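You operate a simulated robot arm through the tools that you are given. There is no shell and no other tool.

Carry out the task below with a simulated robot arm. There is one attempt and no reset: what you move stays moved.

## Task
Weave rows 2, 3 and 4 of the loom's pattern card.
Fine: for each row set the spool wheel, flip the orange lever, push the shuttle through and beat the row in.

It is judged by the outcome, as a careful person would: the job done as asked, and still so three seconds after it is handed in. It fails if anything else is knocked over, pushed out of place, dropped, spilled or broken.

## Robot
A 6-joint arm with a two-finger gripper, fixed in place. Base frame: the origin is at the foot of the arm, x ahead of it, y to its left, z up. Lengths are in mm, angles in degrees, forces in N, time in s.
With the tool pointing down near the work surface it reaches from about 140 to 660 mm from the base axis. Its first joint turns from -66.0 to 66.0 degrees. Payload 2.45 kg.
The TCP is the grasp point between the finger pads, 30 mm short of the fingertips. In the tool frame z runs along the fingers and y along their closing line. Largest opening 106 mm; the body of the gripper starts 79 mm behind the TCP.
Orientation is told as [roll, pitch, yaw] about the base's x, y, z axes, in that order, counted from this pose: with the fingers straight down and closing along the base's y, the tool's x points along the base's -x, its y along +y and its z along -z.

## Interface
- The arm moves only by the tool arm_command. Its argument "deltas" is a list of rows, each a list of 7 numbers: the shift along the tool's x, y, z in units of 500 mm (1.0 is 500 mm), then the turn, a rotation vector about the tool's x, y, z in units of 60 degrees (1.0 is 60 degrees), then the opening in per cent of the stroke, from 0 (shut) to 100 (fully open). In form: [[x, y, z, ax, ay, az, jaw], ...]. A call has 1 to 20 rows; each row is the pose to reach, as a shift and turn from the pose commanded when the call began, along the tool's axes at that moment. A call with a number of a shift or a turn outside -1 to 1 is refused whole. Rows are played at 5 a second. More than 50 mm and 8.6 degrees between two rows, or a gripper value outside its range, and nothing of the call is played. A pose out of reach is approached as far as the arm can. The call stops where the force on the tool passes 90 N (or 10 N more than at its start, if that is more) or the arm is blocked; 0.2 s more then pass. Each finger travels about 153 mm/s and halts on what it meets, pressing with about 33 N; the grip force reading is that of the motor and also rises with nothing between the fingers. The clock runs only during rows and for 0.2 s after the last one: add rows that repeat a pose to give the fingers time. It gives the time, the measured TCP pose, the force on the tool (base axes), the opening and the grip force at its end, in the units of the frame above (readings bear some noise), with the torque about the TCP (base axes, N m) and any sound that the robot's microphone picked up.
- Cameras (640 x 400 px; columns grow to the right, rows downward): "scene" is fixed at [50.2, 403.1, 1417.1]; the picture's right is [-0.83, -0.56, 0.00], its down [-0.25, 0.37, -0.89] and it looks along [0.50, -0.74, -0.45] (base axes); focal length 215 px, centre (320, 200). "wrist" rides on the gripper at [76, -2, -106] in the tool frame; the picture's right is [0.02, 1.00, 0.00], its down [-0.78, 0.02, -0.62] and it looks along [-0.62, 0.01, 0.78] (tool axes); focal length 247 px, centre (320, 200). There is no depth. A picture from a camera that has moved, and an enlarged one, comes with that camera's place and axes in the base frame and with its lens.
- snapshot(camera): a new picture of that camera. No time passes.
- inspect(camera, box): a new picture of the part [left, top, right, bottom] of that camera's present view, enlarged. No time passes.
- close_job(): hands the job in; it is judged then, once.

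Places have to be worked out from the pictures, the camera data and where the tool is seen. Open the gripper and draw the arm clear of the work before you hand the job in, unless the task says otherwise.

The tools are called after "Request:" by a JSON object that holds its "api" and its "payload". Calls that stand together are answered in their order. arm_command: Moves the arm, as the interface text tells. Its arguments: {"type":"object","properties":{"deltas":{"type":"array","items":{"type":"array","items":{"type":"number"}}}},"required":["deltas"]} The other tools are called the same way: snapshot (camera) takes a picture; inspect (camera, box) takes an enlarged picture of a part of a camera's view; close_job () hands the job in.

At the start:

```text
clock: 0.0
tcp_pos: [265.3, -55.5, 1376.5]
orientation: [0.0, 0.0, 0.0]
force: [-0.9, -0.2, 0.3]
torque: [0.02, -0.02, -0.04]
finger_gap: 105.9
grip_force: 0.2
```

scene: 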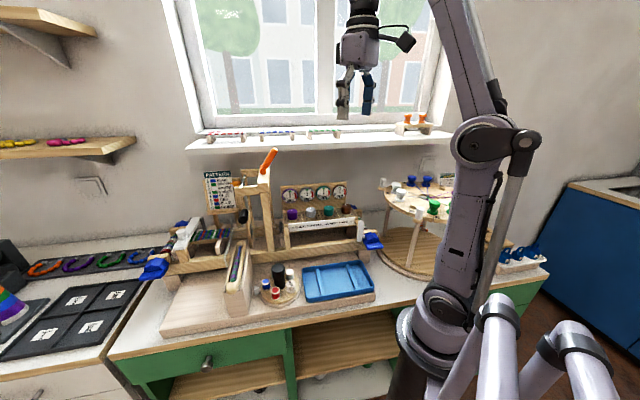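
wrist: 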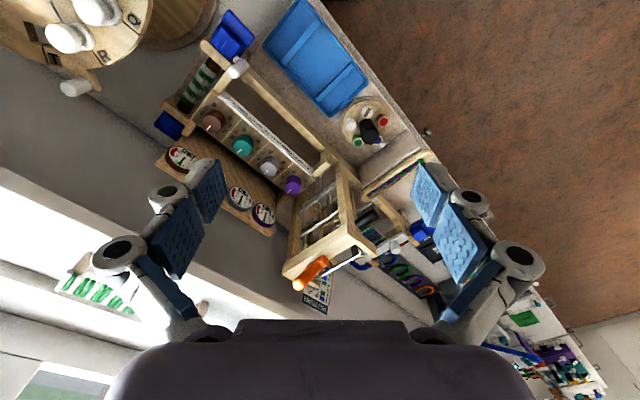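

The pictures show a loom with a pattern card, an orange lever, a spool wheel and a shuttle. I'll enlarge the relevant parts first.

Request:
{"api": "inspect", "payload": {"camera": "scene", "box": [190, 140, 290, 220]}}

Request:
{"api": "inspect", "payload": {"camera": "scene", "box": [140, 140, 400, 320]}}

Request:
{"api": "inspect", "payload": {"camera": "scene", "box": [270, 170, 390, 260]}}

Request:
{"api": "inspect", "payload": {"camera": "scene", "box": [195, 160, 245, 220]}}

Request:
{"api": "inspect", "payload": {"camera": "wrist", "box": [140, 0, 460, 320]}}

Request:
{"api": "inspect", "payload": {"camera": "scene", "box": [360, 160, 480, 290]}}

```text
5.00 times, centred on (240, 180) of scene
camera zoom: at [50.2, 403.1, 1417.1], right [-0.83, -0.56, 0.0], down [-0.25, 0.37, -0.89], along [0.5, -0.74, -0.45], focal length 1073 px, centre (720, 300)
```

zoom: 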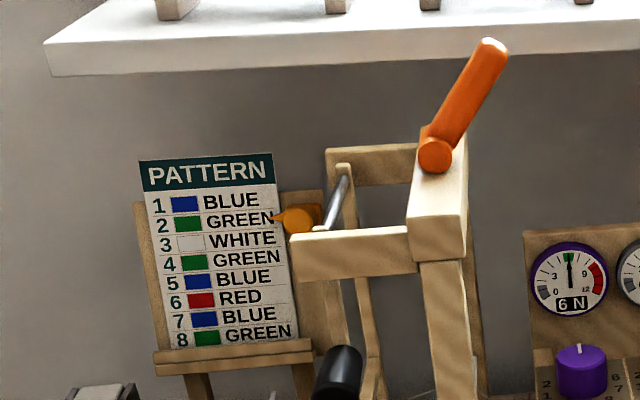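

```text
2.22 times, centred on (270, 230) of scene
camera zoom: at [50.2, 403.1, 1417.1], right [-0.83, -0.56, 0.0], down [-0.25, 0.37, -0.89], along [0.5, -0.74, -0.45], focal length 477 px, centre (431, 133)
```

zoom: 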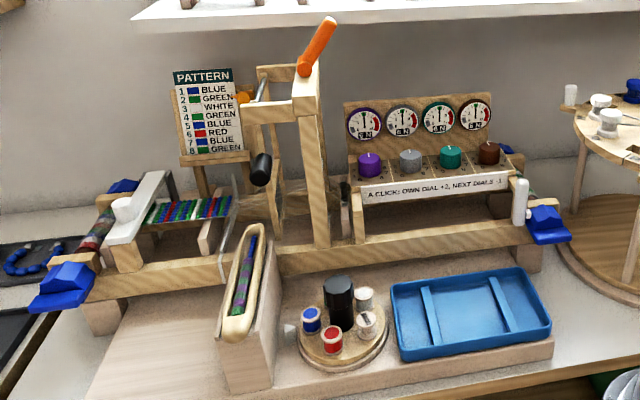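

```text
4.44 times, centred on (330, 215) of scene
camera zoom: at [50.2, 403.1, 1417.1], right [-0.83, -0.56, 0.0], down [-0.25, 0.37, -0.89], along [0.5, -0.74, -0.45], focal length 954 px, centre (276, 133)
```

zoom: 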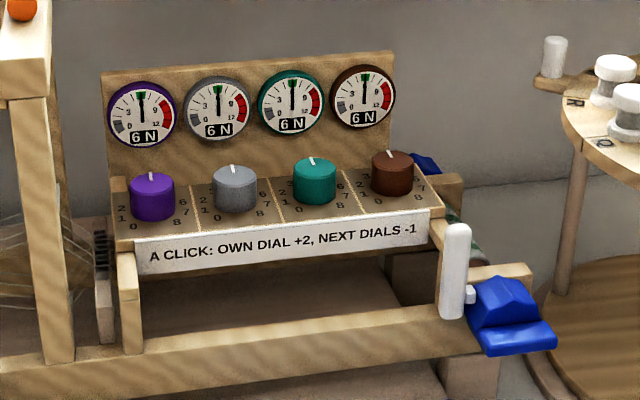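

```text
6.67 times, centred on (220, 190) of scene
camera zoom: at [50.2, 403.1, 1417.1], right [-0.83, -0.56, 0.0], down [-0.25, 0.37, -0.89], along [0.5, -0.74, -0.45], focal length 1431 px, centre (987, 267)
```

zoom: 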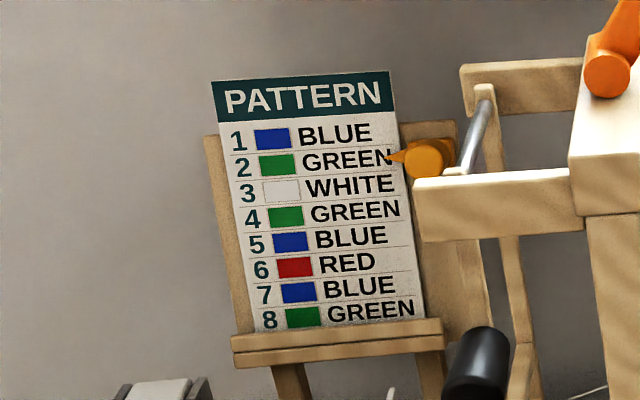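

```text
1.25 times, centred on (300, 160) of wrist
camera zoom: at [187.7, -56.8, 1483.1], right [-0.02, 1.0, 0.0], down [0.78, 0.02, 0.62], along [0.62, 0.01, -0.78], focal length 309 px, centre (345, 250)
```

zoom: 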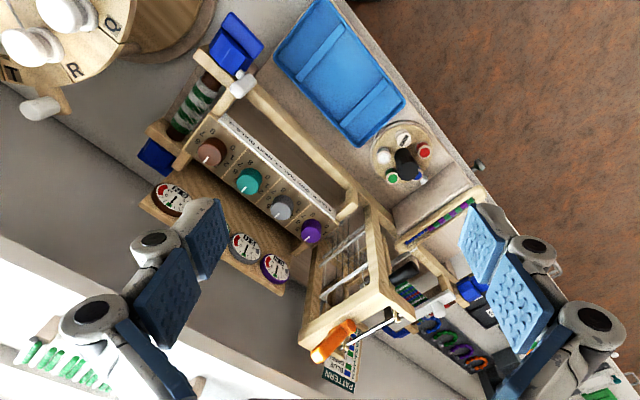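

```text
3.08 times, centred on (420, 225) of scene
camera zoom: at [50.2, 403.1, 1417.1], right [-0.83, -0.56, 0.0], down [-0.25, 0.37, -0.89], along [0.5, -0.74, -0.45], focal length 660 px, centre (12, 123)
```

zoom: 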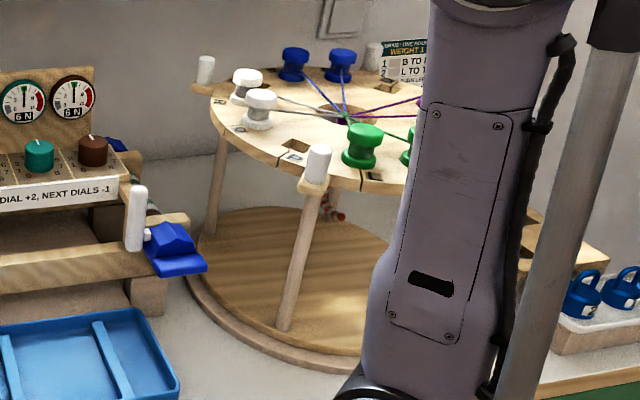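

The card pointer stands at row 2, so the colours needed are green, white, green. The spool wheel with its black knob appears to be near (432, 64, ~945). I'll move the arm back and to the left in free space for better wrist views.

Request:
{"api": "arm_command", "payload": {"deltas": [[0.0, 0.06, 0.03, 0, 0, 0, 100], [0.0, 0.12, 0.06, 0, 0, 0, 60], [0.0, 0.18, 0.1, 0, 0, 0, 20], [0.0, 0.22, 0.14, 0, 0, 0, 0], [0.0, 0.24, 0.2, 0, 0, 0, 0], [0, 0.24, 0.2, 0, 0, 0, 0]]}}

Request:
{"api": "snapshot", "payload": {"camera": "wrist"}}

Request:
{"api": "snapshot", "payload": {"camera": "scene"}}

```text
clock: 1.4
tcp_pos: [268.1, 64.7, 1276.4]
orientation: [0.1, 0.0, 0.0]
force: [-0.1, 0.3, 0.0]
torque: [0.01, 0.01, -0.02]
finger_gap: 0.0
grip_force: 28.6
```

```text
taken
camera wrist: at [189.4, 64.5, 1382.4], right [-0.02, 1.0, 0.0], down [0.78, 0.02, 0.62], along [0.62, 0.01, -0.78], focal length 247 px, centre (320, 200)
```

wrist: 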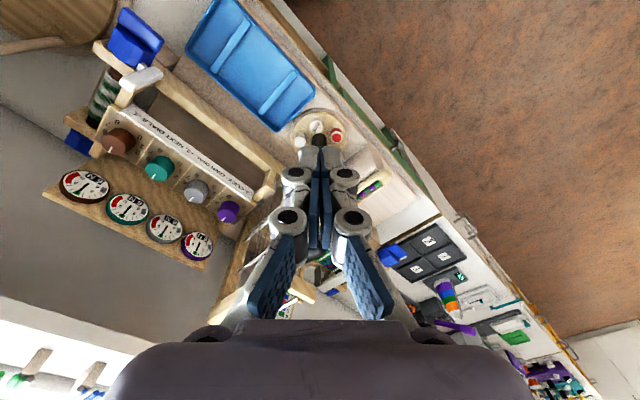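

```text
taken
```

scene: 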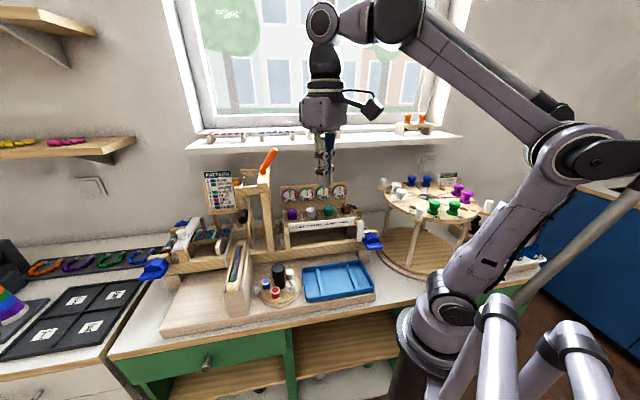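

The loom appears turned by roughly 35–40° relative to the base. I'll take wrist views from a few more places, with the camera pulled back, to work out its geometry.

Request:
{"api": "arm_command", "payload": {"deltas": [[0.03, 0.05, 0.05, 0, 0, 0, 0], [0.06, 0.1, 0.1, 0, 0, 0, 0], [0.1, 0.16, 0.12, 0, 0, 0, 0], [0.13, 0.22, 0.14, 0, 0, 0, 0], [0.13, 0.28, 0.16, 0, 0, 0, 0], [0.13, 0.28, 0.16, 0, 0, 0, 0]]}}

Request:
{"api": "snapshot", "payload": {"camera": "wrist"}}

Request:
{"api": "snapshot", "payload": {"camera": "scene"}}

```text
clock: 2.8
tcp_pos: [198.6, 206.1, 1194.2]
orientation: [0.0, 0.0, 0.0]
force: [0.1, -0.8, 0.3]
torque: [-0.02, 0.02, -0.01]
finger_gap: 0.3
grip_force: 28.4
```

```text
taken
camera wrist: at [121.1, 204.2, 1301.7], right [-0.02, 1.0, 0.0], down [0.78, 0.02, 0.62], along [0.62, 0.01, -0.78], focal length 247 px, centre (320, 200)
```

wrist: 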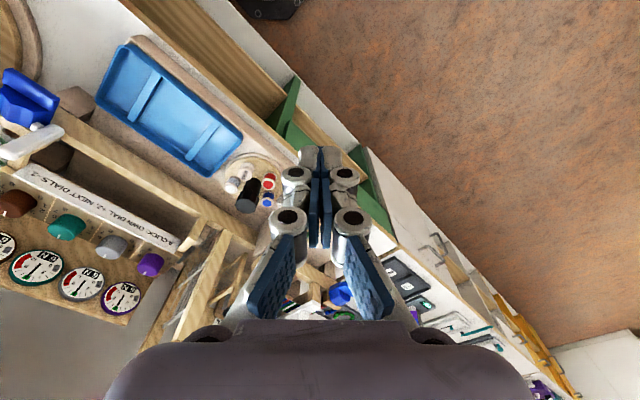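

```text
taken
```

scene: 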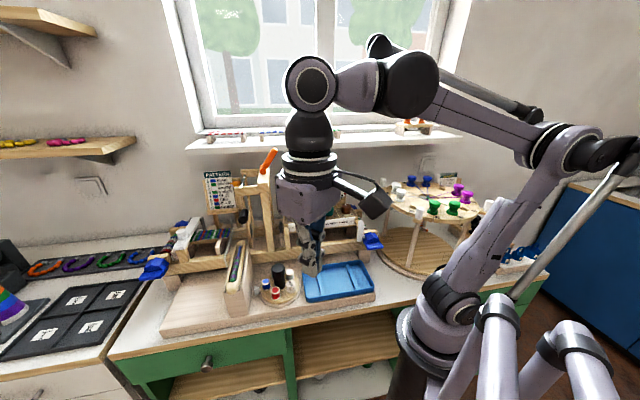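

The bench edge and the loom run diagonally. I'll turn the tool about the vertical so the wrist camera faces the loom squarely.

Request:
{"api": "arm_command", "payload": {"deltas": [[0, 0, 0, 0, 0, 0.13, 0], [0, 0, 0, 0, 0, 0.26, 0], [0, 0, 0, 0, 0, 0.39, 0], [0, 0, 0, 0, 0, 0.52, 0], [0, 0, 0, 0, 0, 0.65, 0], [0, 0, 0, 0, 0, 0.78, 0], [0, 0, 0, 0, 0, 0.9, 0], [0, 0, 0, 0, 0, 0.9, 0]]}}

Request:
{"api": "snapshot", "payload": {"camera": "wrist"}}

Request:
{"api": "snapshot", "payload": {"camera": "scene"}}

```text
clock: 4.6
tcp_pos: [200.5, 204.2, 1195.4]
orientation: [0.0, 0.0, -54.1]
force: [-0.2, 0.2, 0.1]
torque: [0.0, -0.01, 0.0]
finger_gap: 0.2
grip_force: 29.1
```

```text
taken
camera wrist: at [152.1, 265.7, 1303.1], right [0.8, 0.6, 0.0], down [0.47, -0.62, 0.62], along [0.38, -0.5, -0.78], focal length 247 px, centre (320, 200)
```

wrist: 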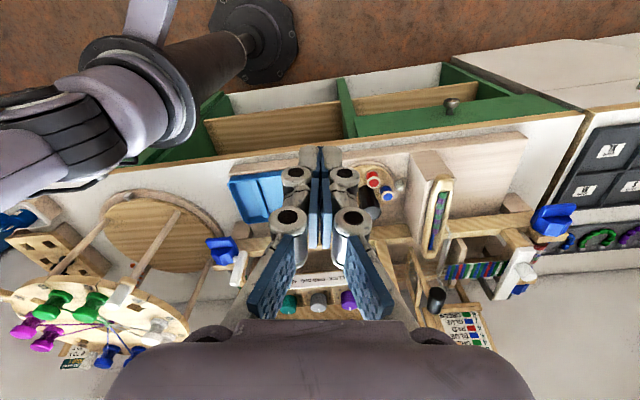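

```text
taken
```

scene: 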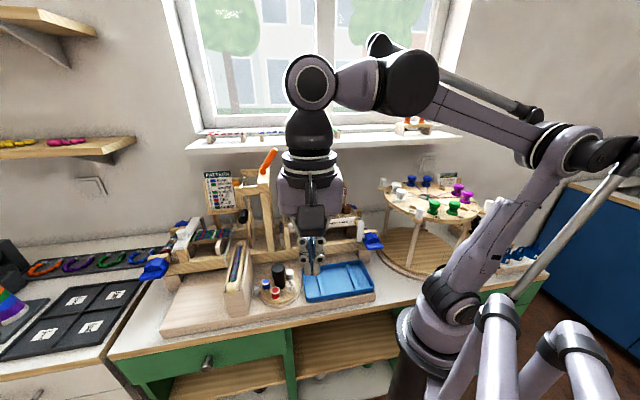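

This gives a square view of the loom (upside down in the picture). I'll enlarge the right half, where the loom's working parts are.

Request:
{"api": "inspect", "payload": {"camera": "wrist", "box": [350, 130, 590, 370]}}

Request:
{"api": "inspect", "payload": {"camera": "scene", "box": [210, 200, 310, 330]}}

Request:
{"api": "inspect", "payload": {"camera": "scene", "box": [140, 190, 260, 290]}}

```text
1.67 times, centred on (470, 250) of wrist
camera zoom: at [152.1, 265.7, 1303.1], right [0.8, 0.6, 0.0], down [0.47, -0.62, 0.62], along [0.38, -0.5, -0.78], focal length 412 px, centre (70, 117)
```

zoom: 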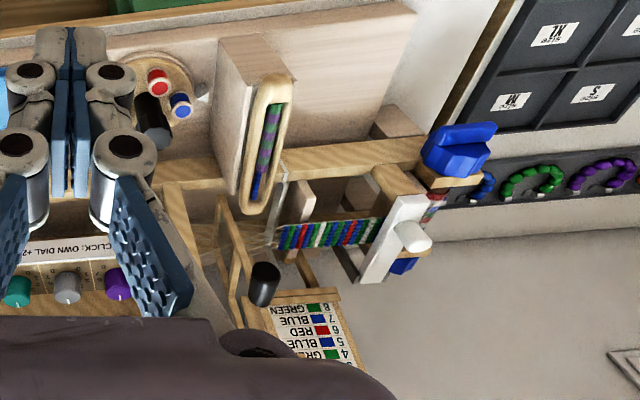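

```text
3.08 times, centred on (260, 265) of scene
camera zoom: at [50.2, 403.1, 1417.1], right [-0.83, -0.56, 0.0], down [-0.25, 0.37, -0.89], along [0.5, -0.74, -0.45], focal length 660 px, centre (505, 0)
```

zoom: 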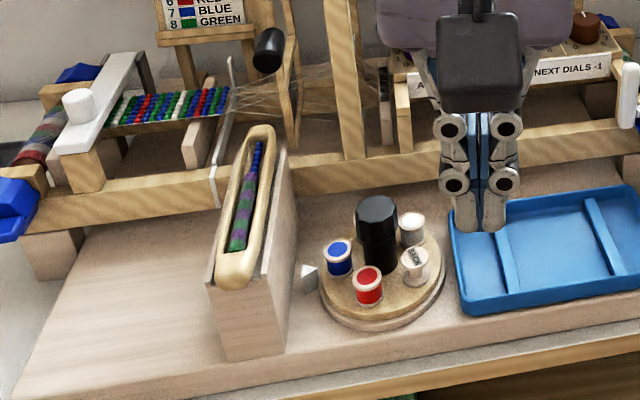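

```text
4.00 times, centred on (200, 240) of scene
camera zoom: at [50.2, 403.1, 1417.1], right [-0.83, -0.56, 0.0], down [-0.25, 0.37, -0.89], along [0.5, -0.74, -0.45], focal length 859 px, centre (800, 40)
```

zoom: 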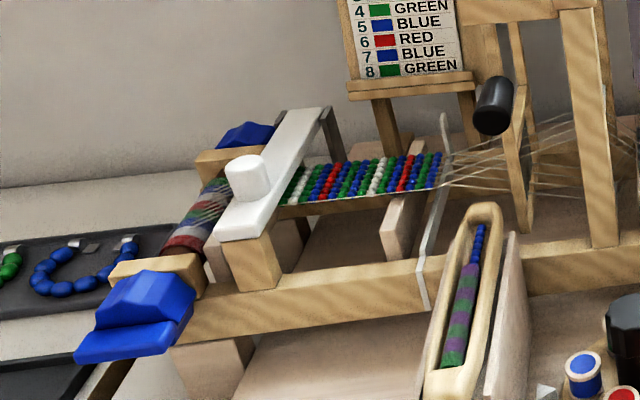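

The wheel sits to the right of the fingers, with the white pointer at its left, and blue seems to be at the pointer (row 1). I'll shift left and lower for a closer look at the spools and loom parts.

Request:
{"api": "arm_command", "payload": {"deltas": [[0, -0.05, 0.05, 0, 0, 0, 0], [0, -0.1, 0.1, 0, 0, 0, 0], [0, -0.16, 0.14, 0, 0, 0, 0], [0, -0.16, 0.14, 0, 0, 0, 0]]}}

Request:
{"api": "snapshot", "payload": {"camera": "wrist"}}

Request:
{"api": "inspect", "payload": {"camera": "wrist", "box": [360, 60, 600, 300]}}

Request:
{"api": "snapshot", "payload": {"camera": "scene"}}

```text
clock: 5.6
tcp_pos: [137.2, 156.7, 1125.2]
orientation: [-0.1, 0.1, -54.0]
force: [1.4, -0.1, 0.9]
torque: [-0.02, -0.01, 0.01]
finger_gap: 0.0
grip_force: 28.7
```

```text
taken
camera wrist: at [89.2, 217.7, 1232.5], right [0.8, 0.61, 0.0], down [0.47, -0.62, 0.62], along [0.38, -0.49, -0.78], focal length 247 px, centre (320, 200)
```

wrist: 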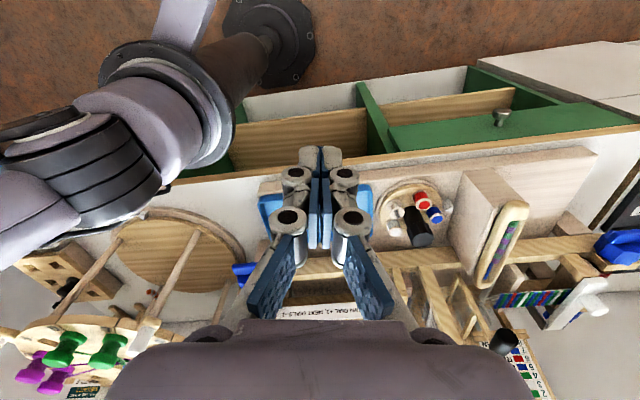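

```text
1.67 times, centred on (480, 180) of wrist
camera zoom: at [89.2, 217.7, 1232.5], right [0.8, 0.61, 0.0], down [0.47, -0.62, 0.62], along [0.38, -0.49, -0.78], focal length 412 px, centre (53, 233)
```

zoom: 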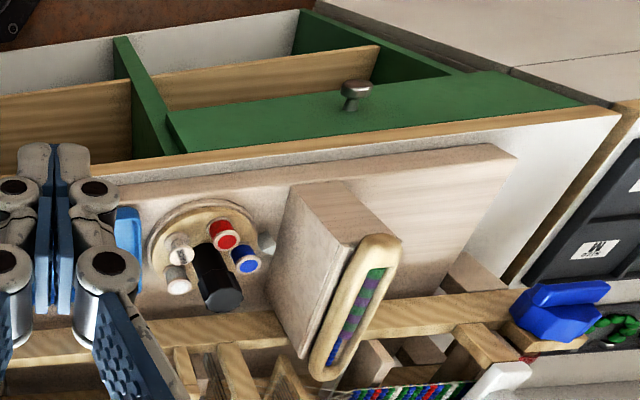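

```text
taken
```

scene: 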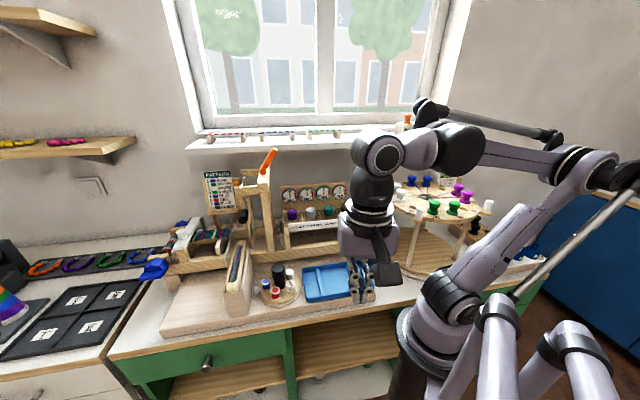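

Triangulating both cameras gives the knob top near (432, 65, 935), the shuttle from about (448, 211, 965) to (618, 60, 950), the black beater handle near (571, 59, 1069), and the lever pivot near (583, -50, 1180). I'll move to the operator's side in front of the loom and tilt the camera up to see the mechanism better.

Request:
{"api": "arm_command", "payload": {"deltas": [[0, 0.08, 0, 0, -0.08, -0.03, 0], [0, 0.16, 0, 0, -0.16, -0.06, 0], [0, 0.24, 0, 0, -0.24, -0.09, 0], [0, 0.32, 0, 0, -0.32, -0.12, 0], [0, 0.4, 0, 0, -0.4, -0.15, 0], [0, 0.4, 0, 0, -0.4, -0.15, 0]]}}

Request:
{"api": "snapshot", "payload": {"camera": "wrist"}}

Request:
{"api": "snapshot", "payload": {"camera": "scene"}}

```text
clock: 7.0
tcp_pos: [296.2, 278.4, 1122.1]
orientation: [-2.1, -24.0, -44.3]
force: [0.0, 0.9, 1.5]
torque: [-0.02, -0.01, 0.01]
finger_gap: 0.0
grip_force: 28.8
```

```text
taken
camera wrist: at [215.2, 359.5, 1189.1], right [0.69, 0.72, -0.04], down [0.36, -0.3, 0.89], along [0.62, -0.63, -0.46], focal length 247 px, centre (320, 200)
```

wrist: 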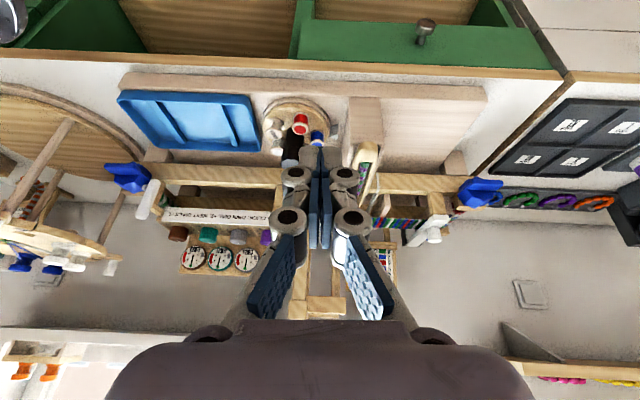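

```text
taken
```

scene: 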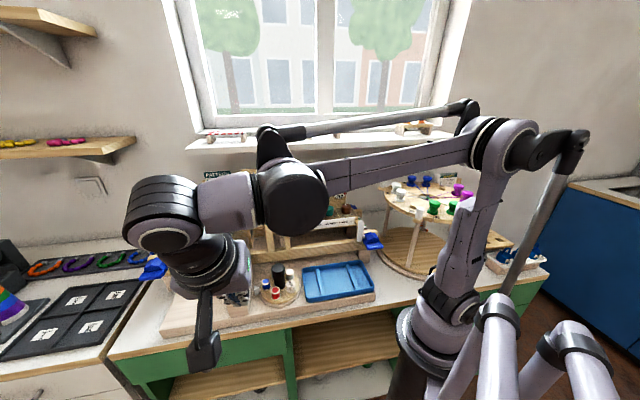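

The loom is aligned with a yaw of about -44°. I'll tilt up further and rise so the loom appears in the unobstructed upper part of the picture.

Request:
{"api": "arm_command", "payload": {"deltas": [[-0.016, 0, -0.036, 0, -0.09, 0, 0], [-0.032, 0, -0.073, 0, -0.18, 0, 0], [-0.048, 0, -0.11, 0, -0.27, 0, 0], [-0.065, 0, -0.146, 0, -0.36, 0, 0], [-0.065, 0, -0.146, 0, -0.36, 0, 0]]}}

Request:
{"api": "snapshot", "payload": {"camera": "wrist"}}

Request:
{"api": "inspect", "payload": {"camera": "wrist", "box": [220, 20, 480, 180]}}

```text
clock: 8.2
tcp_pos: [305.7, 275.6, 1204.7]
orientation: [-2.7, -45.4, -43.3]
force: [0.4, -0.3, -0.4]
torque: [-0.02, 0.01, 0.0]
finger_gap: 0.3
grip_force: 28.9
out of reach, approached as far as the arm can: row 4, 5
```

```text
taken
camera wrist: at [210.9, 366.5, 1225.7], right [0.7, 0.71, -0.05], down [0.11, -0.04, 0.99], along [0.71, -0.7, -0.11], focal length 247 px, centre (320, 200)
```

wrist: 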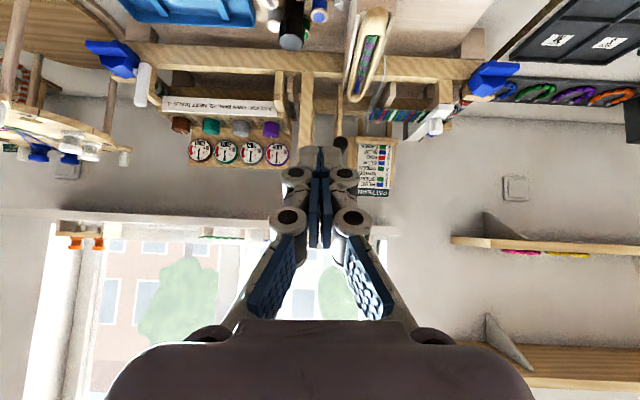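

```text
2.46 times, centred on (350, 100) of wrist
camera zoom: at [210.9, 366.5, 1225.7], right [0.7, 0.71, -0.05], down [0.11, -0.04, 0.99], along [0.71, -0.7, -0.11], focal length 608 px, centre (246, 446)
```

zoom: 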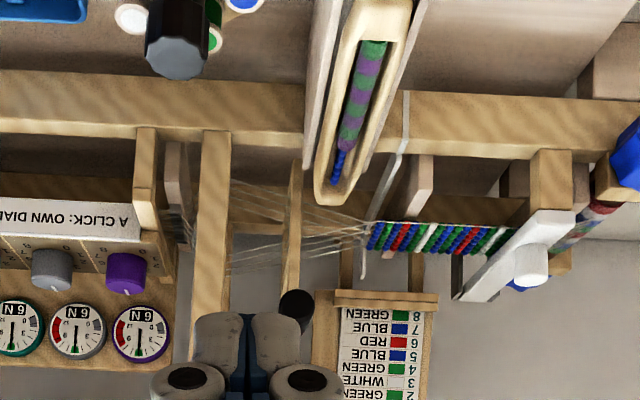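

The shed, beater and shuttle layout is now clear. Next I'll bring the tool upright above the wheel, high up, to look down on the spools.

Request:
{"api": "arm_command", "payload": {"deltas": [[-0.03, -0.018, 0.06, 0, 0.11, 0, 0], [-0.06, -0.036, 0.12, 0, 0.22, 0, 0], [-0.09, -0.055, 0.18, 0, 0.33, 0, 0], [-0.12, -0.073, 0.24, 0, 0.44, 0, 0], [-0.15, -0.09, 0.3, 0, 0.55, 0, 0], [-0.18, -0.11, 0.36, 0, 0.66, 0, 0], [-0.206, -0.128, 0.421, 0, 0.757, 0, 0], [-0.206, -0.128, 0.421, 0, 0.757, 0, 0]]}}

Request:
{"api": "snapshot", "payload": {"camera": "wrist"}}

Request:
{"api": "snapshot", "payload": {"camera": "scene"}}

```text
clock: 10.0
tcp_pos: [416.8, 67.1, 1133.6]
orientation: [-1.8, -0.1, -45.2]
force: [-0.4, -0.1, 0.3]
torque: [-0.02, -0.02, 0.0]
finger_gap: 0.0
grip_force: 28.3
```

```text
taken
camera wrist: at [363.0, 122.6, 1241.2], right [0.69, 0.72, -0.03], down [0.58, -0.53, 0.62], along [0.43, -0.45, -0.78], focal length 247 px, centre (320, 200)
```

wrist: 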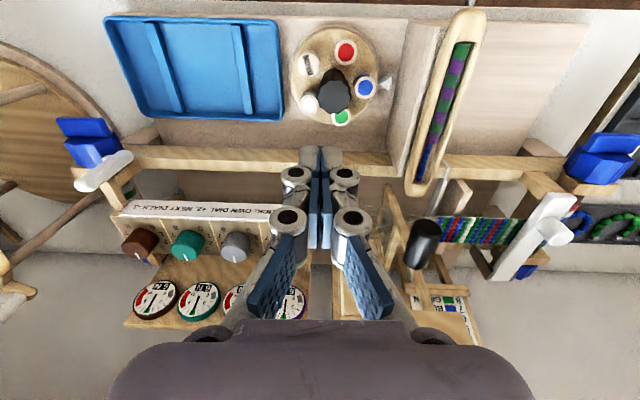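

```text
taken
```

scene: 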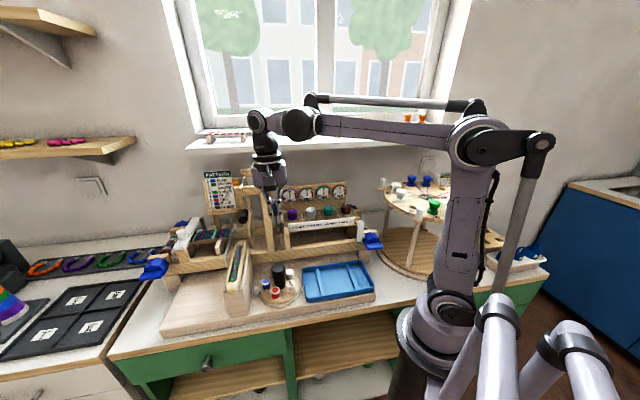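

Here I can see the wheel from above with all five spools. I'll enlarge it.

Request:
{"api": "inspect", "payload": {"camera": "wrist", "box": [270, 10, 420, 140]}}

Request:
{"api": "inspect", "payload": {"camera": "wrist", "box": [360, 130, 600, 330]}}

```text
3.08 times, centred on (345, 75) of wrist
camera zoom: at [363.0, 122.6, 1241.2], right [0.69, 0.72, -0.03], down [0.58, -0.53, 0.62], along [0.43, -0.45, -0.78], focal length 760 px, centre (243, 585)
```

zoom: 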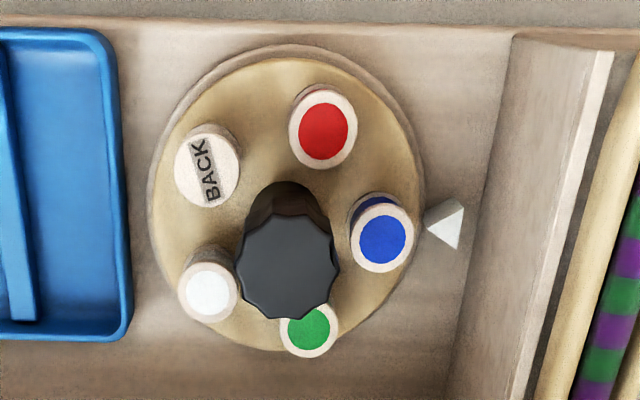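

```text
2.00 times, centred on (480, 230) of wrist
camera zoom: at [363.0, 122.6, 1241.2], right [0.69, 0.72, -0.03], down [0.58, -0.53, 0.62], along [0.43, -0.45, -0.78], focal length 494 px, centre (0, 140)
```

zoom: 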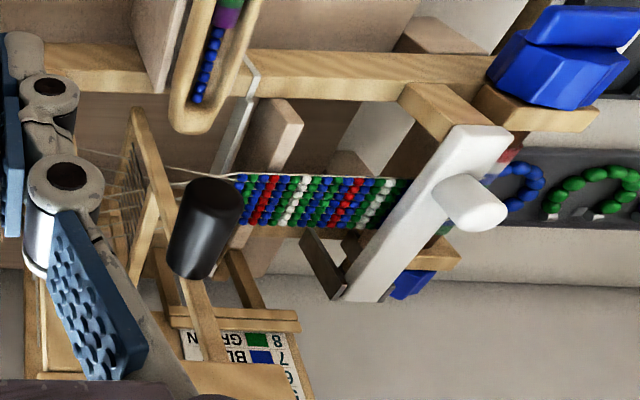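

The wheel order clockwise from the pointer is blue, green, white, BACK, red at about 72° spacing. The knob is about 39 mm thick, centred near (431.5, 66.5) with its top near z 935, and the spool tops are near 887. I'll level the tool, open to about 62 mm and hover above the knob.

Request:
{"api": "arm_command", "payload": {"deltas": [[-0.005, 0.005, 0.05, -0.01, 0, 0, 20], [-0.01, 0.01, 0.1, -0.02, 0, 0, 40], [-0.0216, 0.02, 0.16, -0.03, 0, 0, 58], [-0.0216, 0.02, 0.22, -0.03, 0, 0, 58], [-0.0216, 0.02, 0.22, -0.03, 0, 0, 58]]}}

Request:
{"api": "snapshot", "payload": {"camera": "wrist"}}

Request:
{"api": "inspect", "payload": {"camera": "scene", "box": [210, 200, 310, 330]}}

```text
clock: 11.2
tcp_pos: [427.7, 65.3, 1023.0]
orientation: [0.0, -0.1, -45.2]
force: [-0.6, 0.2, -0.8]
torque: [-0.01, 0.0, 0.0]
finger_gap: 61.2
grip_force: 0.2
```

```text
taken
camera wrist: at [371.6, 118.6, 1129.8], right [0.69, 0.72, 0.0], down [0.56, -0.54, 0.62], along [0.45, -0.43, -0.78], focal length 247 px, centre (320, 200)
```

wrist: 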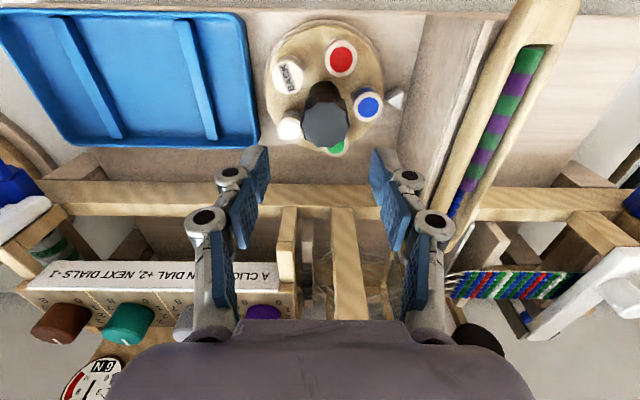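

```text
3.08 times, centred on (260, 265) of scene
camera zoom: at [50.2, 403.1, 1417.1], right [-0.83, -0.56, 0.0], down [-0.25, 0.37, -0.89], along [0.5, -0.74, -0.45], focal length 660 px, centre (505, 0)
```

zoom: 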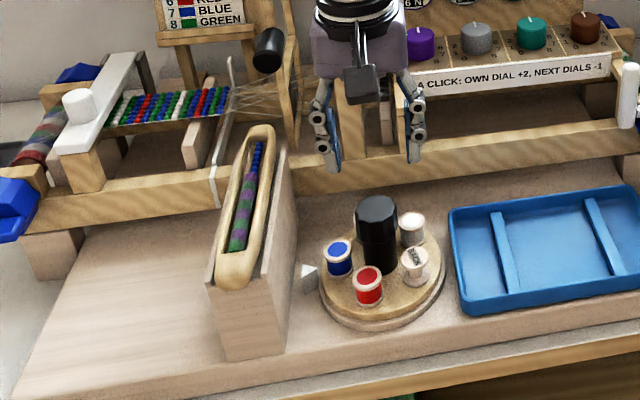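

The tool is level and the fingers straddle the knob. I'll descend to z≈928, so the fingertips stay above the spool tops, and close on the knob.

Request:
{"api": "arm_command", "payload": {"deltas": [[-0.002, 0.007, 0.06, 0, 0, 0, 58], [-0.002, 0.007, 0.12, 0, 0, 0, 58], [-0.002, 0.007, 0.16, 0, 0, 0, 58], [-0.002, 0.007, 0.19, 0, 0, 0, 58], [-0.002, 0.007, 0.19, 0, 0, 0, 58]]}}

Request:
{"api": "inspect", "payload": {"camera": "scene", "box": [240, 220, 320, 320]}}

Request:
{"api": "snapshot", "payload": {"camera": "wrist"}}

```text
clock: 12.4
tcp_pos: [431.4, 67.5, 928.8]
orientation: [-0.1, 0.0, -45.3]
force: [0.2, 0.2, 0.4]
torque: [-0.01, 0.02, 0.01]
finger_gap: 61.3
grip_force: 0.1
```

```text
4.00 times, centred on (280, 270) of scene
camera zoom: at [50.2, 403.1, 1417.1], right [-0.83, -0.56, 0.0], down [-0.25, 0.37, -0.89], along [0.5, -0.74, -0.45], focal length 859 px, centre (480, -80)
```

zoom: 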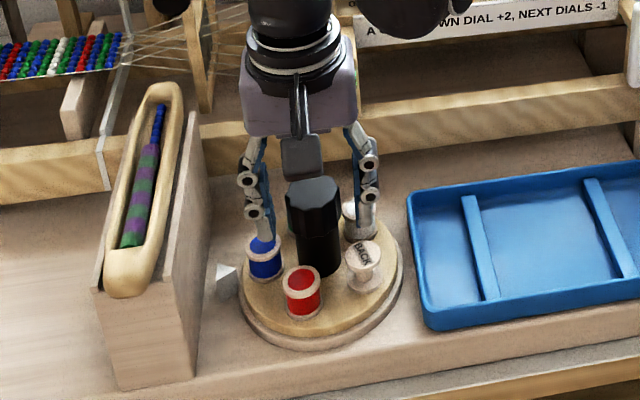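

```text
taken
camera wrist: at [375.1, 120.8, 1034.7], right [0.69, 0.72, 0.0], down [0.56, -0.54, 0.62], along [0.45, -0.43, -0.78], focal length 247 px, centre (320, 200)
```

wrist: 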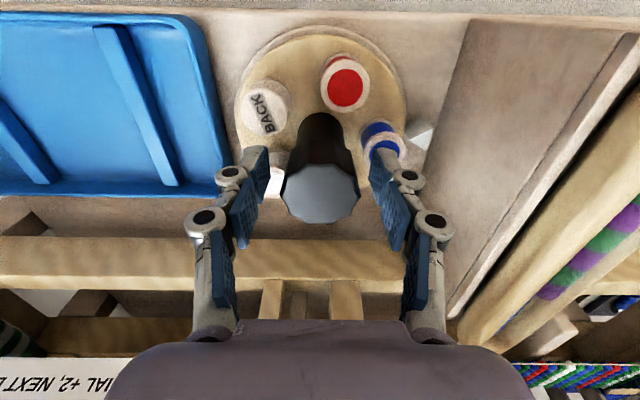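

The knob is centred between the pads and the tips are clear of the spools. I'll close the gripper on it.

Request:
{"api": "arm_command", "payload": {"deltas": [[0, 0, 0, 0, 0, 0, 40], [0, 0, 0, 0, 0, 0, 20], [0, 0, 0, 0, 0, 0, 20], [0, 0, 0, 0, 0, 0, 20]]}}

Request:
{"api": "snapshot", "payload": {"camera": "wrist"}}

```text
clock: 13.4
tcp_pos: [431.2, 67.3, 927.7]
orientation: [0.0, -0.2, -45.2]
force: [1.1, 1.2, -1.6]
torque: [0.05, -0.03, 0.02]
finger_gap: 40.5
grip_force: 44.7
```

```text
taken
camera wrist: at [375.2, 121.0, 1034.9], right [0.69, 0.72, 0.0], down [0.56, -0.54, 0.62], along [0.45, -0.43, -0.78], focal length 247 px, centre (320, 200)
```

wrist: 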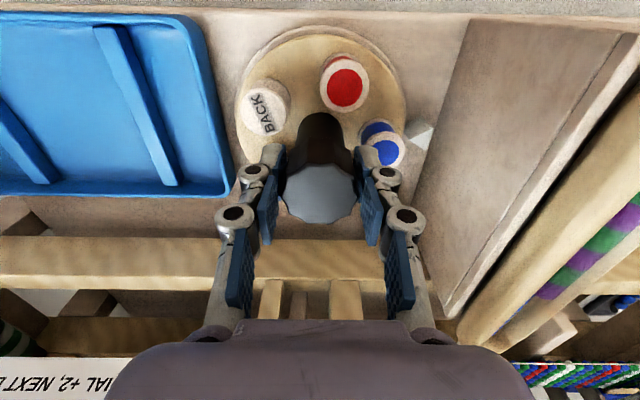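

The grip is firm on the knob at 40.5 mm. I'll turn it counter-clockwise from above by 36° first and check.

Request:
{"api": "arm_command", "payload": {"deltas": [[0, 0, 0, 0, 0, -0.12, 20], [0, 0, 0, 0, 0, -0.24, 20], [0, 0, 0, 0, 0, -0.36, 20], [0, 0, 0, 0, 0, -0.48, 20], [0, 0, 0, 0, 0, -0.6, 20], [0, 0, 0, 0, 0, -0.6, 20]]}}

Request:
{"api": "snapshot", "payload": {"camera": "wrist"}}

Request:
{"api": "inspect", "payload": {"camera": "scene", "box": [240, 220, 320, 320]}}

```text
clock: 14.8
tcp_pos: [431.9, 67.1, 927.2]
orientation: [-0.1, -0.1, -9.1]
force: [8.2, 0.5, 18.7]
torque: [0.15, 0.18, -0.01]
finger_gap: 40.2
grip_force: 44.3
```

```text
taken
camera wrist: at [354.4, 78.4, 1034.9], right [0.14, 0.99, 0.0], down [0.78, -0.11, 0.62], along [0.62, -0.09, -0.78], focal length 247 px, centre (320, 200)
```

wrist: 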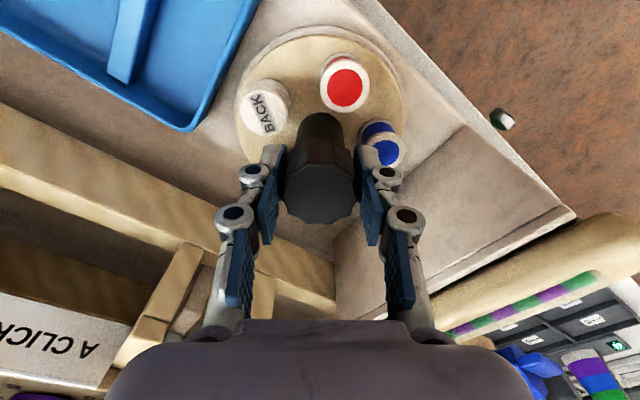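

```text
4.00 times, centred on (280, 270) of scene
camera zoom: at [50.2, 403.1, 1417.1], right [-0.83, -0.56, 0.0], down [-0.25, 0.37, -0.89], along [0.5, -0.74, -0.45], focal length 859 px, centre (480, -80)
```

zoom: 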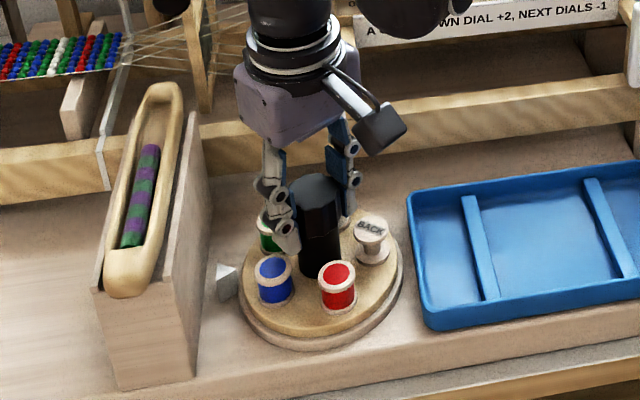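

The wheel is turning with the knob, and the blue thread has gone from the shuttle, so the wheel sets the shuttle's colour. I'll turn the other 36° to bring green to the pointer.

Request:
{"api": "arm_command", "payload": {"deltas": [[0, 0, 0, 0, 0, -0.12, 20], [0, 0, 0, 0, 0, -0.24, 20], [0, 0, 0, 0, 0, -0.36, 20], [0, 0, 0, 0, 0, -0.48, 20], [0, 0, 0, 0, 0, -0.6, 20], [0, 0, 0, 0, 0, -0.6, 20]]}}

Request:
{"api": "snapshot", "payload": {"camera": "wrist"}}

Request:
{"api": "inspect", "payload": {"camera": "scene", "box": [220, 220, 320, 320]}}

```text
clock: 16.2
tcp_pos: [431.4, 67.2, 928.1]
orientation: [-0.2, -0.2, 27.0]
force: [15.0, -2.7, 30.8]
torque: [0.11, -0.59, 0.04]
finger_gap: 40.7
grip_force: 44.8
```

```text
taken
camera wrist: at [362.3, 31.8, 1034.7], right [-0.47, 0.88, 0.0], down [0.69, 0.37, 0.62], along [0.55, 0.29, -0.78], focal length 247 px, centre (320, 200)
```

wrist: 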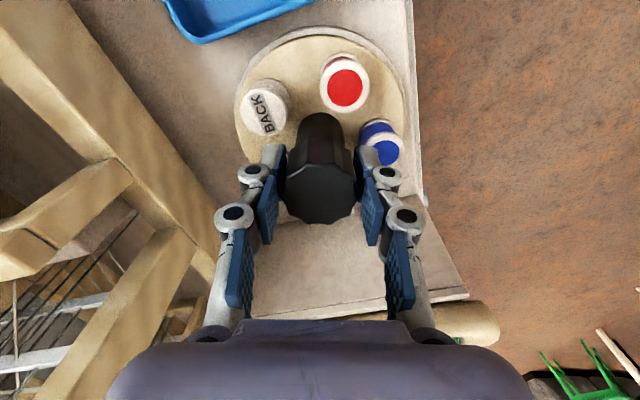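

```text
4.00 times, centred on (270, 270) of scene
camera zoom: at [50.2, 403.0, 1417.1], right [-0.83, -0.56, 0.0], down [-0.25, 0.37, -0.89], along [0.5, -0.74, -0.45], focal length 859 px, centre (520, -80)
```

zoom: 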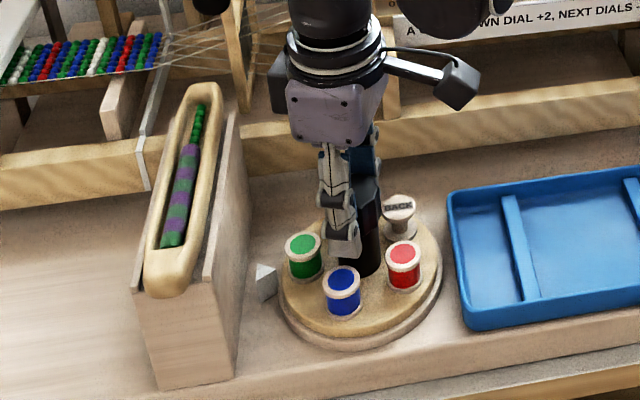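

The shuttle now shows a green thread end, so the wheel is set for row 2. I'll release the knob and rise clear.

Request:
{"api": "arm_command", "payload": {"deltas": [[0, 0, 0, 0, 0, 0, 40], [0, 0, 0, 0, 0, 0, 58], [0, 0, 0, 0, 0, 0, 58], [0, 0, -0.08, 0, 0, 0, 58], [0, 0, -0.16, 0, 0, 0, 58], [0, 0, -0.25, 0, 0, 0, 58], [0, 0, -0.34, 0, 0, 0, 58], [0, 0, -0.34, 0, 0, 0, 58]]}}

Request:
{"api": "inspect", "payload": {"camera": "scene", "box": [220, 220, 320, 320]}}

Request:
{"api": "snapshot", "payload": {"camera": "wrist"}}

```text
clock: 18.0
tcp_pos: [432.8, 69.7, 1095.7]
orientation: [-0.1, 0.0, 26.8]
force: [0.4, 0.6, -0.3]
torque: [-0.03, -0.01, 0.01]
finger_gap: 61.5
grip_force: 0.0
```

```text
4.00 times, centred on (270, 270) of scene
camera zoom: at [50.2, 403.1, 1417.1], right [-0.83, -0.56, 0.0], down [-0.25, 0.37, -0.89], along [0.5, -0.74, -0.45], focal length 859 px, centre (520, -80)
```

zoom: 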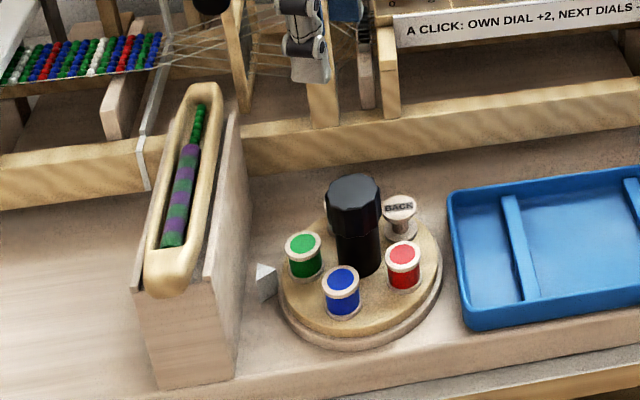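

```text
taken
camera wrist: at [363.9, 35.2, 1203.9], right [-0.47, 0.88, 0.0], down [0.69, 0.37, 0.62], along [0.55, 0.29, -0.78], focal length 247 px, centre (320, 200)
```

wrist: 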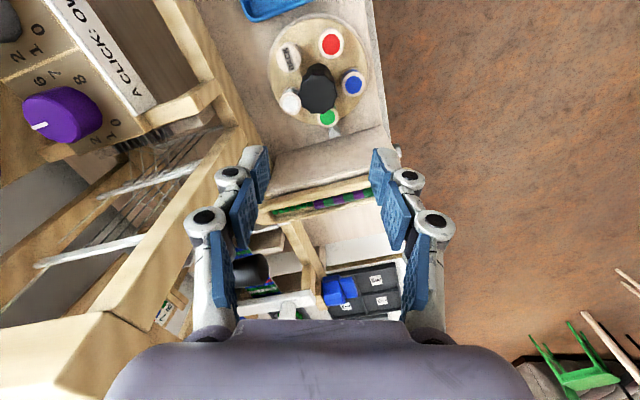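

Green is at the pointer. Next is the orange lever; I'll rise, close the fingers and look at it from above and the side.

Request:
{"api": "arm_command", "payload": {"deltas": [[0.02, -0.02, -0.06, 0, 0, 0.12, 58], [0.04, -0.04, -0.12, 0, 0, 0.24, 40], [0.07, -0.06, -0.18, 0, 0, 0.36, 20], [0.1, -0.09, -0.24, 0, 0, 0.48, 0], [0.13, -0.12, -0.3, 0, 0, 0.6, 0], [0.16, -0.15, -0.35, 0, 0, 0.72, 0], [0.19, -0.18, -0.38, 0, 0, 0.84, 0], [0.198, -0.18, -0.408, 0, 0, 0.96, 0], [0.198, -0.18, -0.408, 0, 0, 1.0, 0], [0.198, -0.18, -0.408, 0, 0, 1.0, 0]]}}

Request:
{"api": "snapshot", "payload": {"camera": "wrist"}}

Request:
{"api": "inspect", "payload": {"camera": "wrist", "box": [380, 160, 540, 320]}}

Request:
{"api": "inspect", "payload": {"camera": "scene", "box": [200, 130, 300, 210]}}

```text
clock: 20.2
tcp_pos: [383.2, -56.7, 1302.4]
orientation: [-0.1, -0.2, -33.2]
force: [-1.0, -0.1, -0.2]
torque: [-0.01, 0.02, 0.01]
finger_gap: 0.0
grip_force: 29.0
```

```text
taken
camera wrist: at [316.7, -15.4, 1409.3], right [0.53, 0.85, 0.0], down [0.66, -0.41, 0.62], along [0.53, -0.33, -0.78], focal length 247 px, centre (320, 200)
```

wrist: 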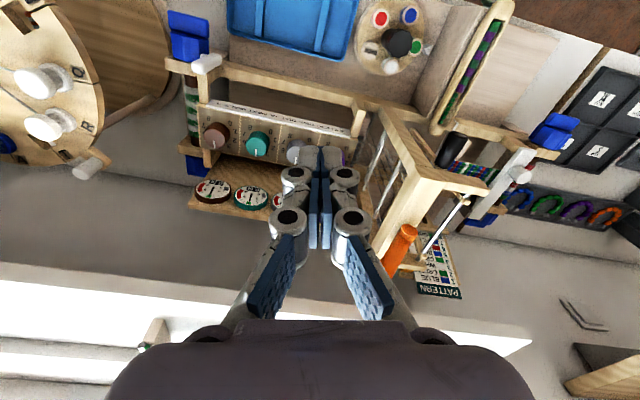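

```text
2.50 times, centred on (460, 240) of wrist
camera zoom: at [316.7, -15.4, 1409.3], right [0.53, 0.85, 0.0], down [0.66, -0.41, 0.62], along [0.53, -0.33, -0.78], focal length 617 px, centre (-30, 100)
```

zoom: 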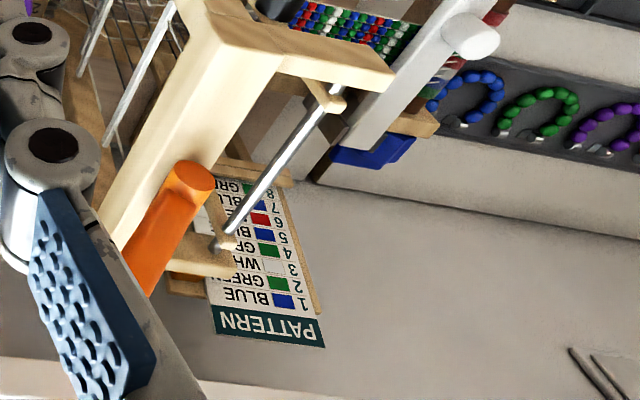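

```text
5.00 times, centred on (250, 170) of scene
camera zoom: at [50.2, 403.1, 1417.1], right [-0.83, -0.56, 0.0], down [-0.25, 0.37, -0.89], along [0.5, -0.74, -0.45], focal length 1073 px, centre (670, 350)
```

zoom: 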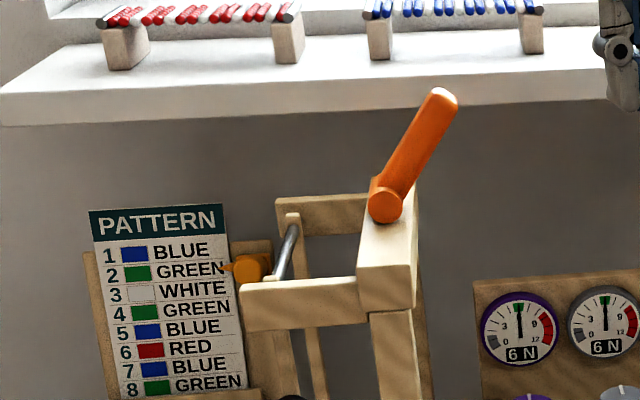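

Triangulating gives the lever pivot near (575, -45, 1189) with its tip near (562, -86, 1248), leaning to the operator's right. I'll take the closed fingers to the lever's right side, staying high at first.

Request:
{"api": "arm_command", "payload": {"deltas": [[-0.08, 0.005, 0, 0, 0, 0.07, 0], [-0.16, 0.012, 0, 0, 0, 0.14, 0], [-0.23, 0.02, 0, 0, 0, 0.197, 0], [-0.295, 0.031, 0, 0, 0, 0.197, 0], [-0.295, 0.031, 0, 0, 0, 0.197, 0]]}}

Request:
{"api": "snapshot", "payload": {"camera": "wrist"}}

Request:
{"api": "inspect", "payload": {"camera": "scene", "box": [200, 90, 340, 210]}}

```text
clock: 21.4
tcp_pos: [469.6, -111.2, 1277.9]
orientation: [-0.1, 0.0, -45.1]
force: [-0.4, -0.1, 0.5]
torque: [0.0, -0.04, -0.03]
finger_gap: 0.0
grip_force: 28.5
out of reach, approached as far as the arm can: row 2, 3, 4, 5
```

```text
taken
camera wrist: at [412.3, -56.8, 1384.0], right [0.69, 0.72, 0.0], down [0.56, -0.54, 0.62], along [0.45, -0.43, -0.78], focal length 247 px, centre (320, 200)
```

wrist: 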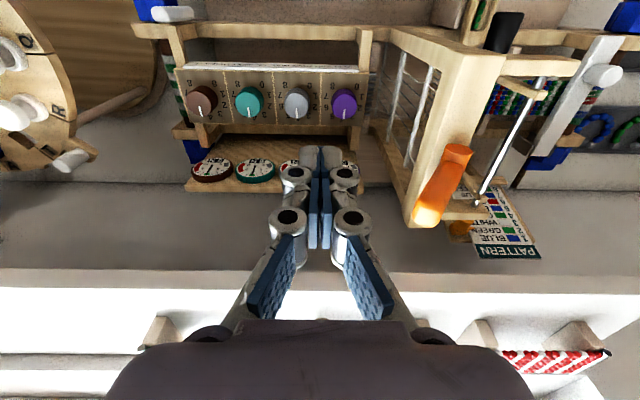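

```text
3.33 times, centred on (270, 150) of scene
camera zoom: at [50.2, 403.1, 1417.1], right [-0.83, -0.56, 0.0], down [-0.25, 0.37, -0.89], along [0.5, -0.74, -0.45], focal length 716 px, centre (487, 367)
```

zoom: 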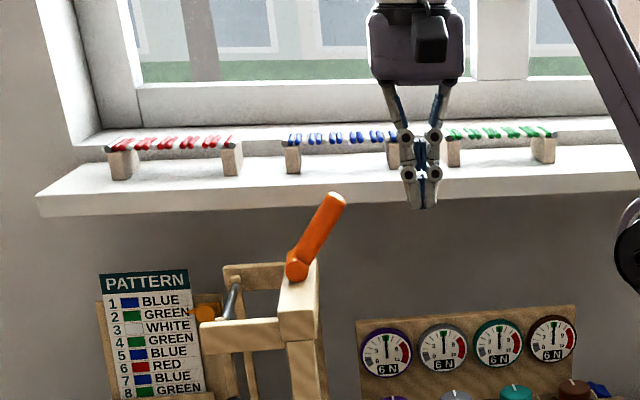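

The vertical tool is at its reach limit at this height, so I'll tilt the fingers outward (toward the wall) by 40°, which draws the wrist back, and check where it ends up.

Request:
{"api": "arm_command", "payload": {"deltas": [[0, 0, 0, 0, -0.13, 0, 0], [0, 0, 0, 0, -0.26, 0, 0], [0, 0, 0, 0, -0.39, 0, 0], [0, 0, 0, 0, -0.52, 0, 0], [0, 0, 0, 0, -0.65, 0, 0], [0, 0, 0, 0, -0.65, 0, 0]]}}

Request:
{"api": "snapshot", "payload": {"camera": "wrist"}}

Request:
{"api": "inspect", "payload": {"camera": "scene", "box": [200, 90, 340, 210]}}

```text
clock: 22.8
tcp_pos: [550.3, -107.0, 1345.9]
orientation: [-0.1, -39.1, -45.0]
force: [-0.9, 0.6, 0.0]
torque: [-0.01, 0.05, -0.02]
finger_gap: 0.1
grip_force: 28.6
out of reach, approached as far as the arm can: row 1, 2, 3, 4, 5, 6
```

```text
taken
camera wrist: at [458.2, -18.1, 1380.8], right [0.7, 0.72, -0.01], down [0.16, -0.14, 0.98], along [0.7, -0.68, -0.22], focal length 247 px, centre (320, 200)
```

wrist: 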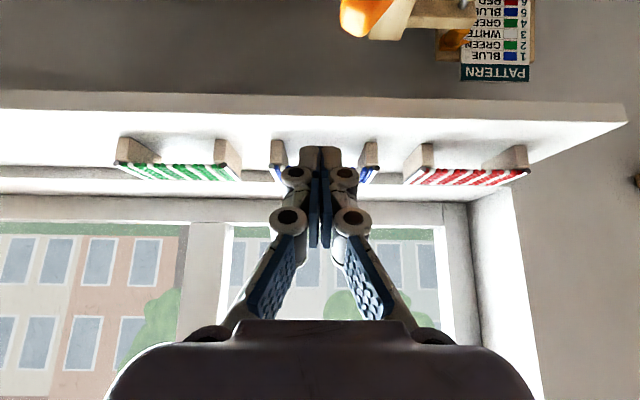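

```text
3.33 times, centred on (270, 150) of scene
camera zoom: at [50.2, 403.1, 1417.1], right [-0.83, -0.56, 0.0], down [-0.25, 0.37, -0.89], along [0.5, -0.74, -0.45], focal length 716 px, centre (487, 367)
```

zoom: 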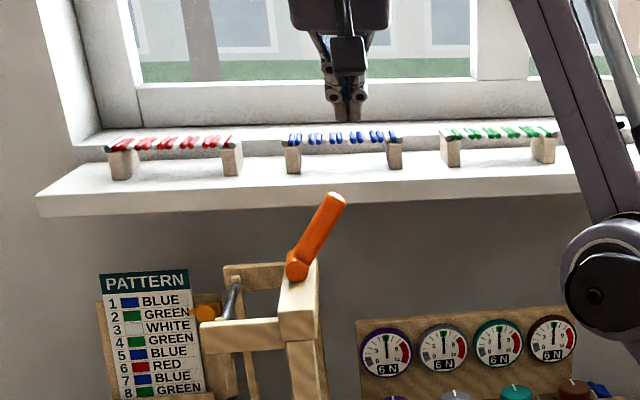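

The arm stopped away from the requested pose, so I'll check where a zero move leaves it before going on.

Request:
{"api": "arm_command", "payload": {"deltas": [[0, 0, 0, 0, 0, 0, 0]]}}

Request:
{"api": "snapshot", "payload": {"camera": "scene"}}

```text
clock: 23.2
tcp_pos: [549.7, -106.9, 1344.8]
orientation: [-0.2, -38.9, -45.0]
force: [0.9, -0.8, 0.3]
torque: [-0.02, -0.02, -0.01]
finger_gap: 0.0
grip_force: 28.5
```

```text
taken
```

scene: 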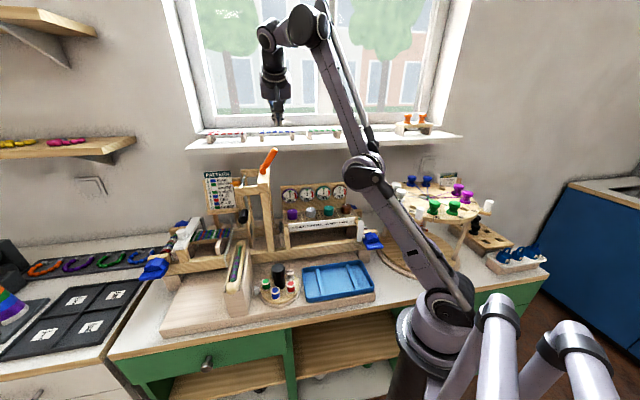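

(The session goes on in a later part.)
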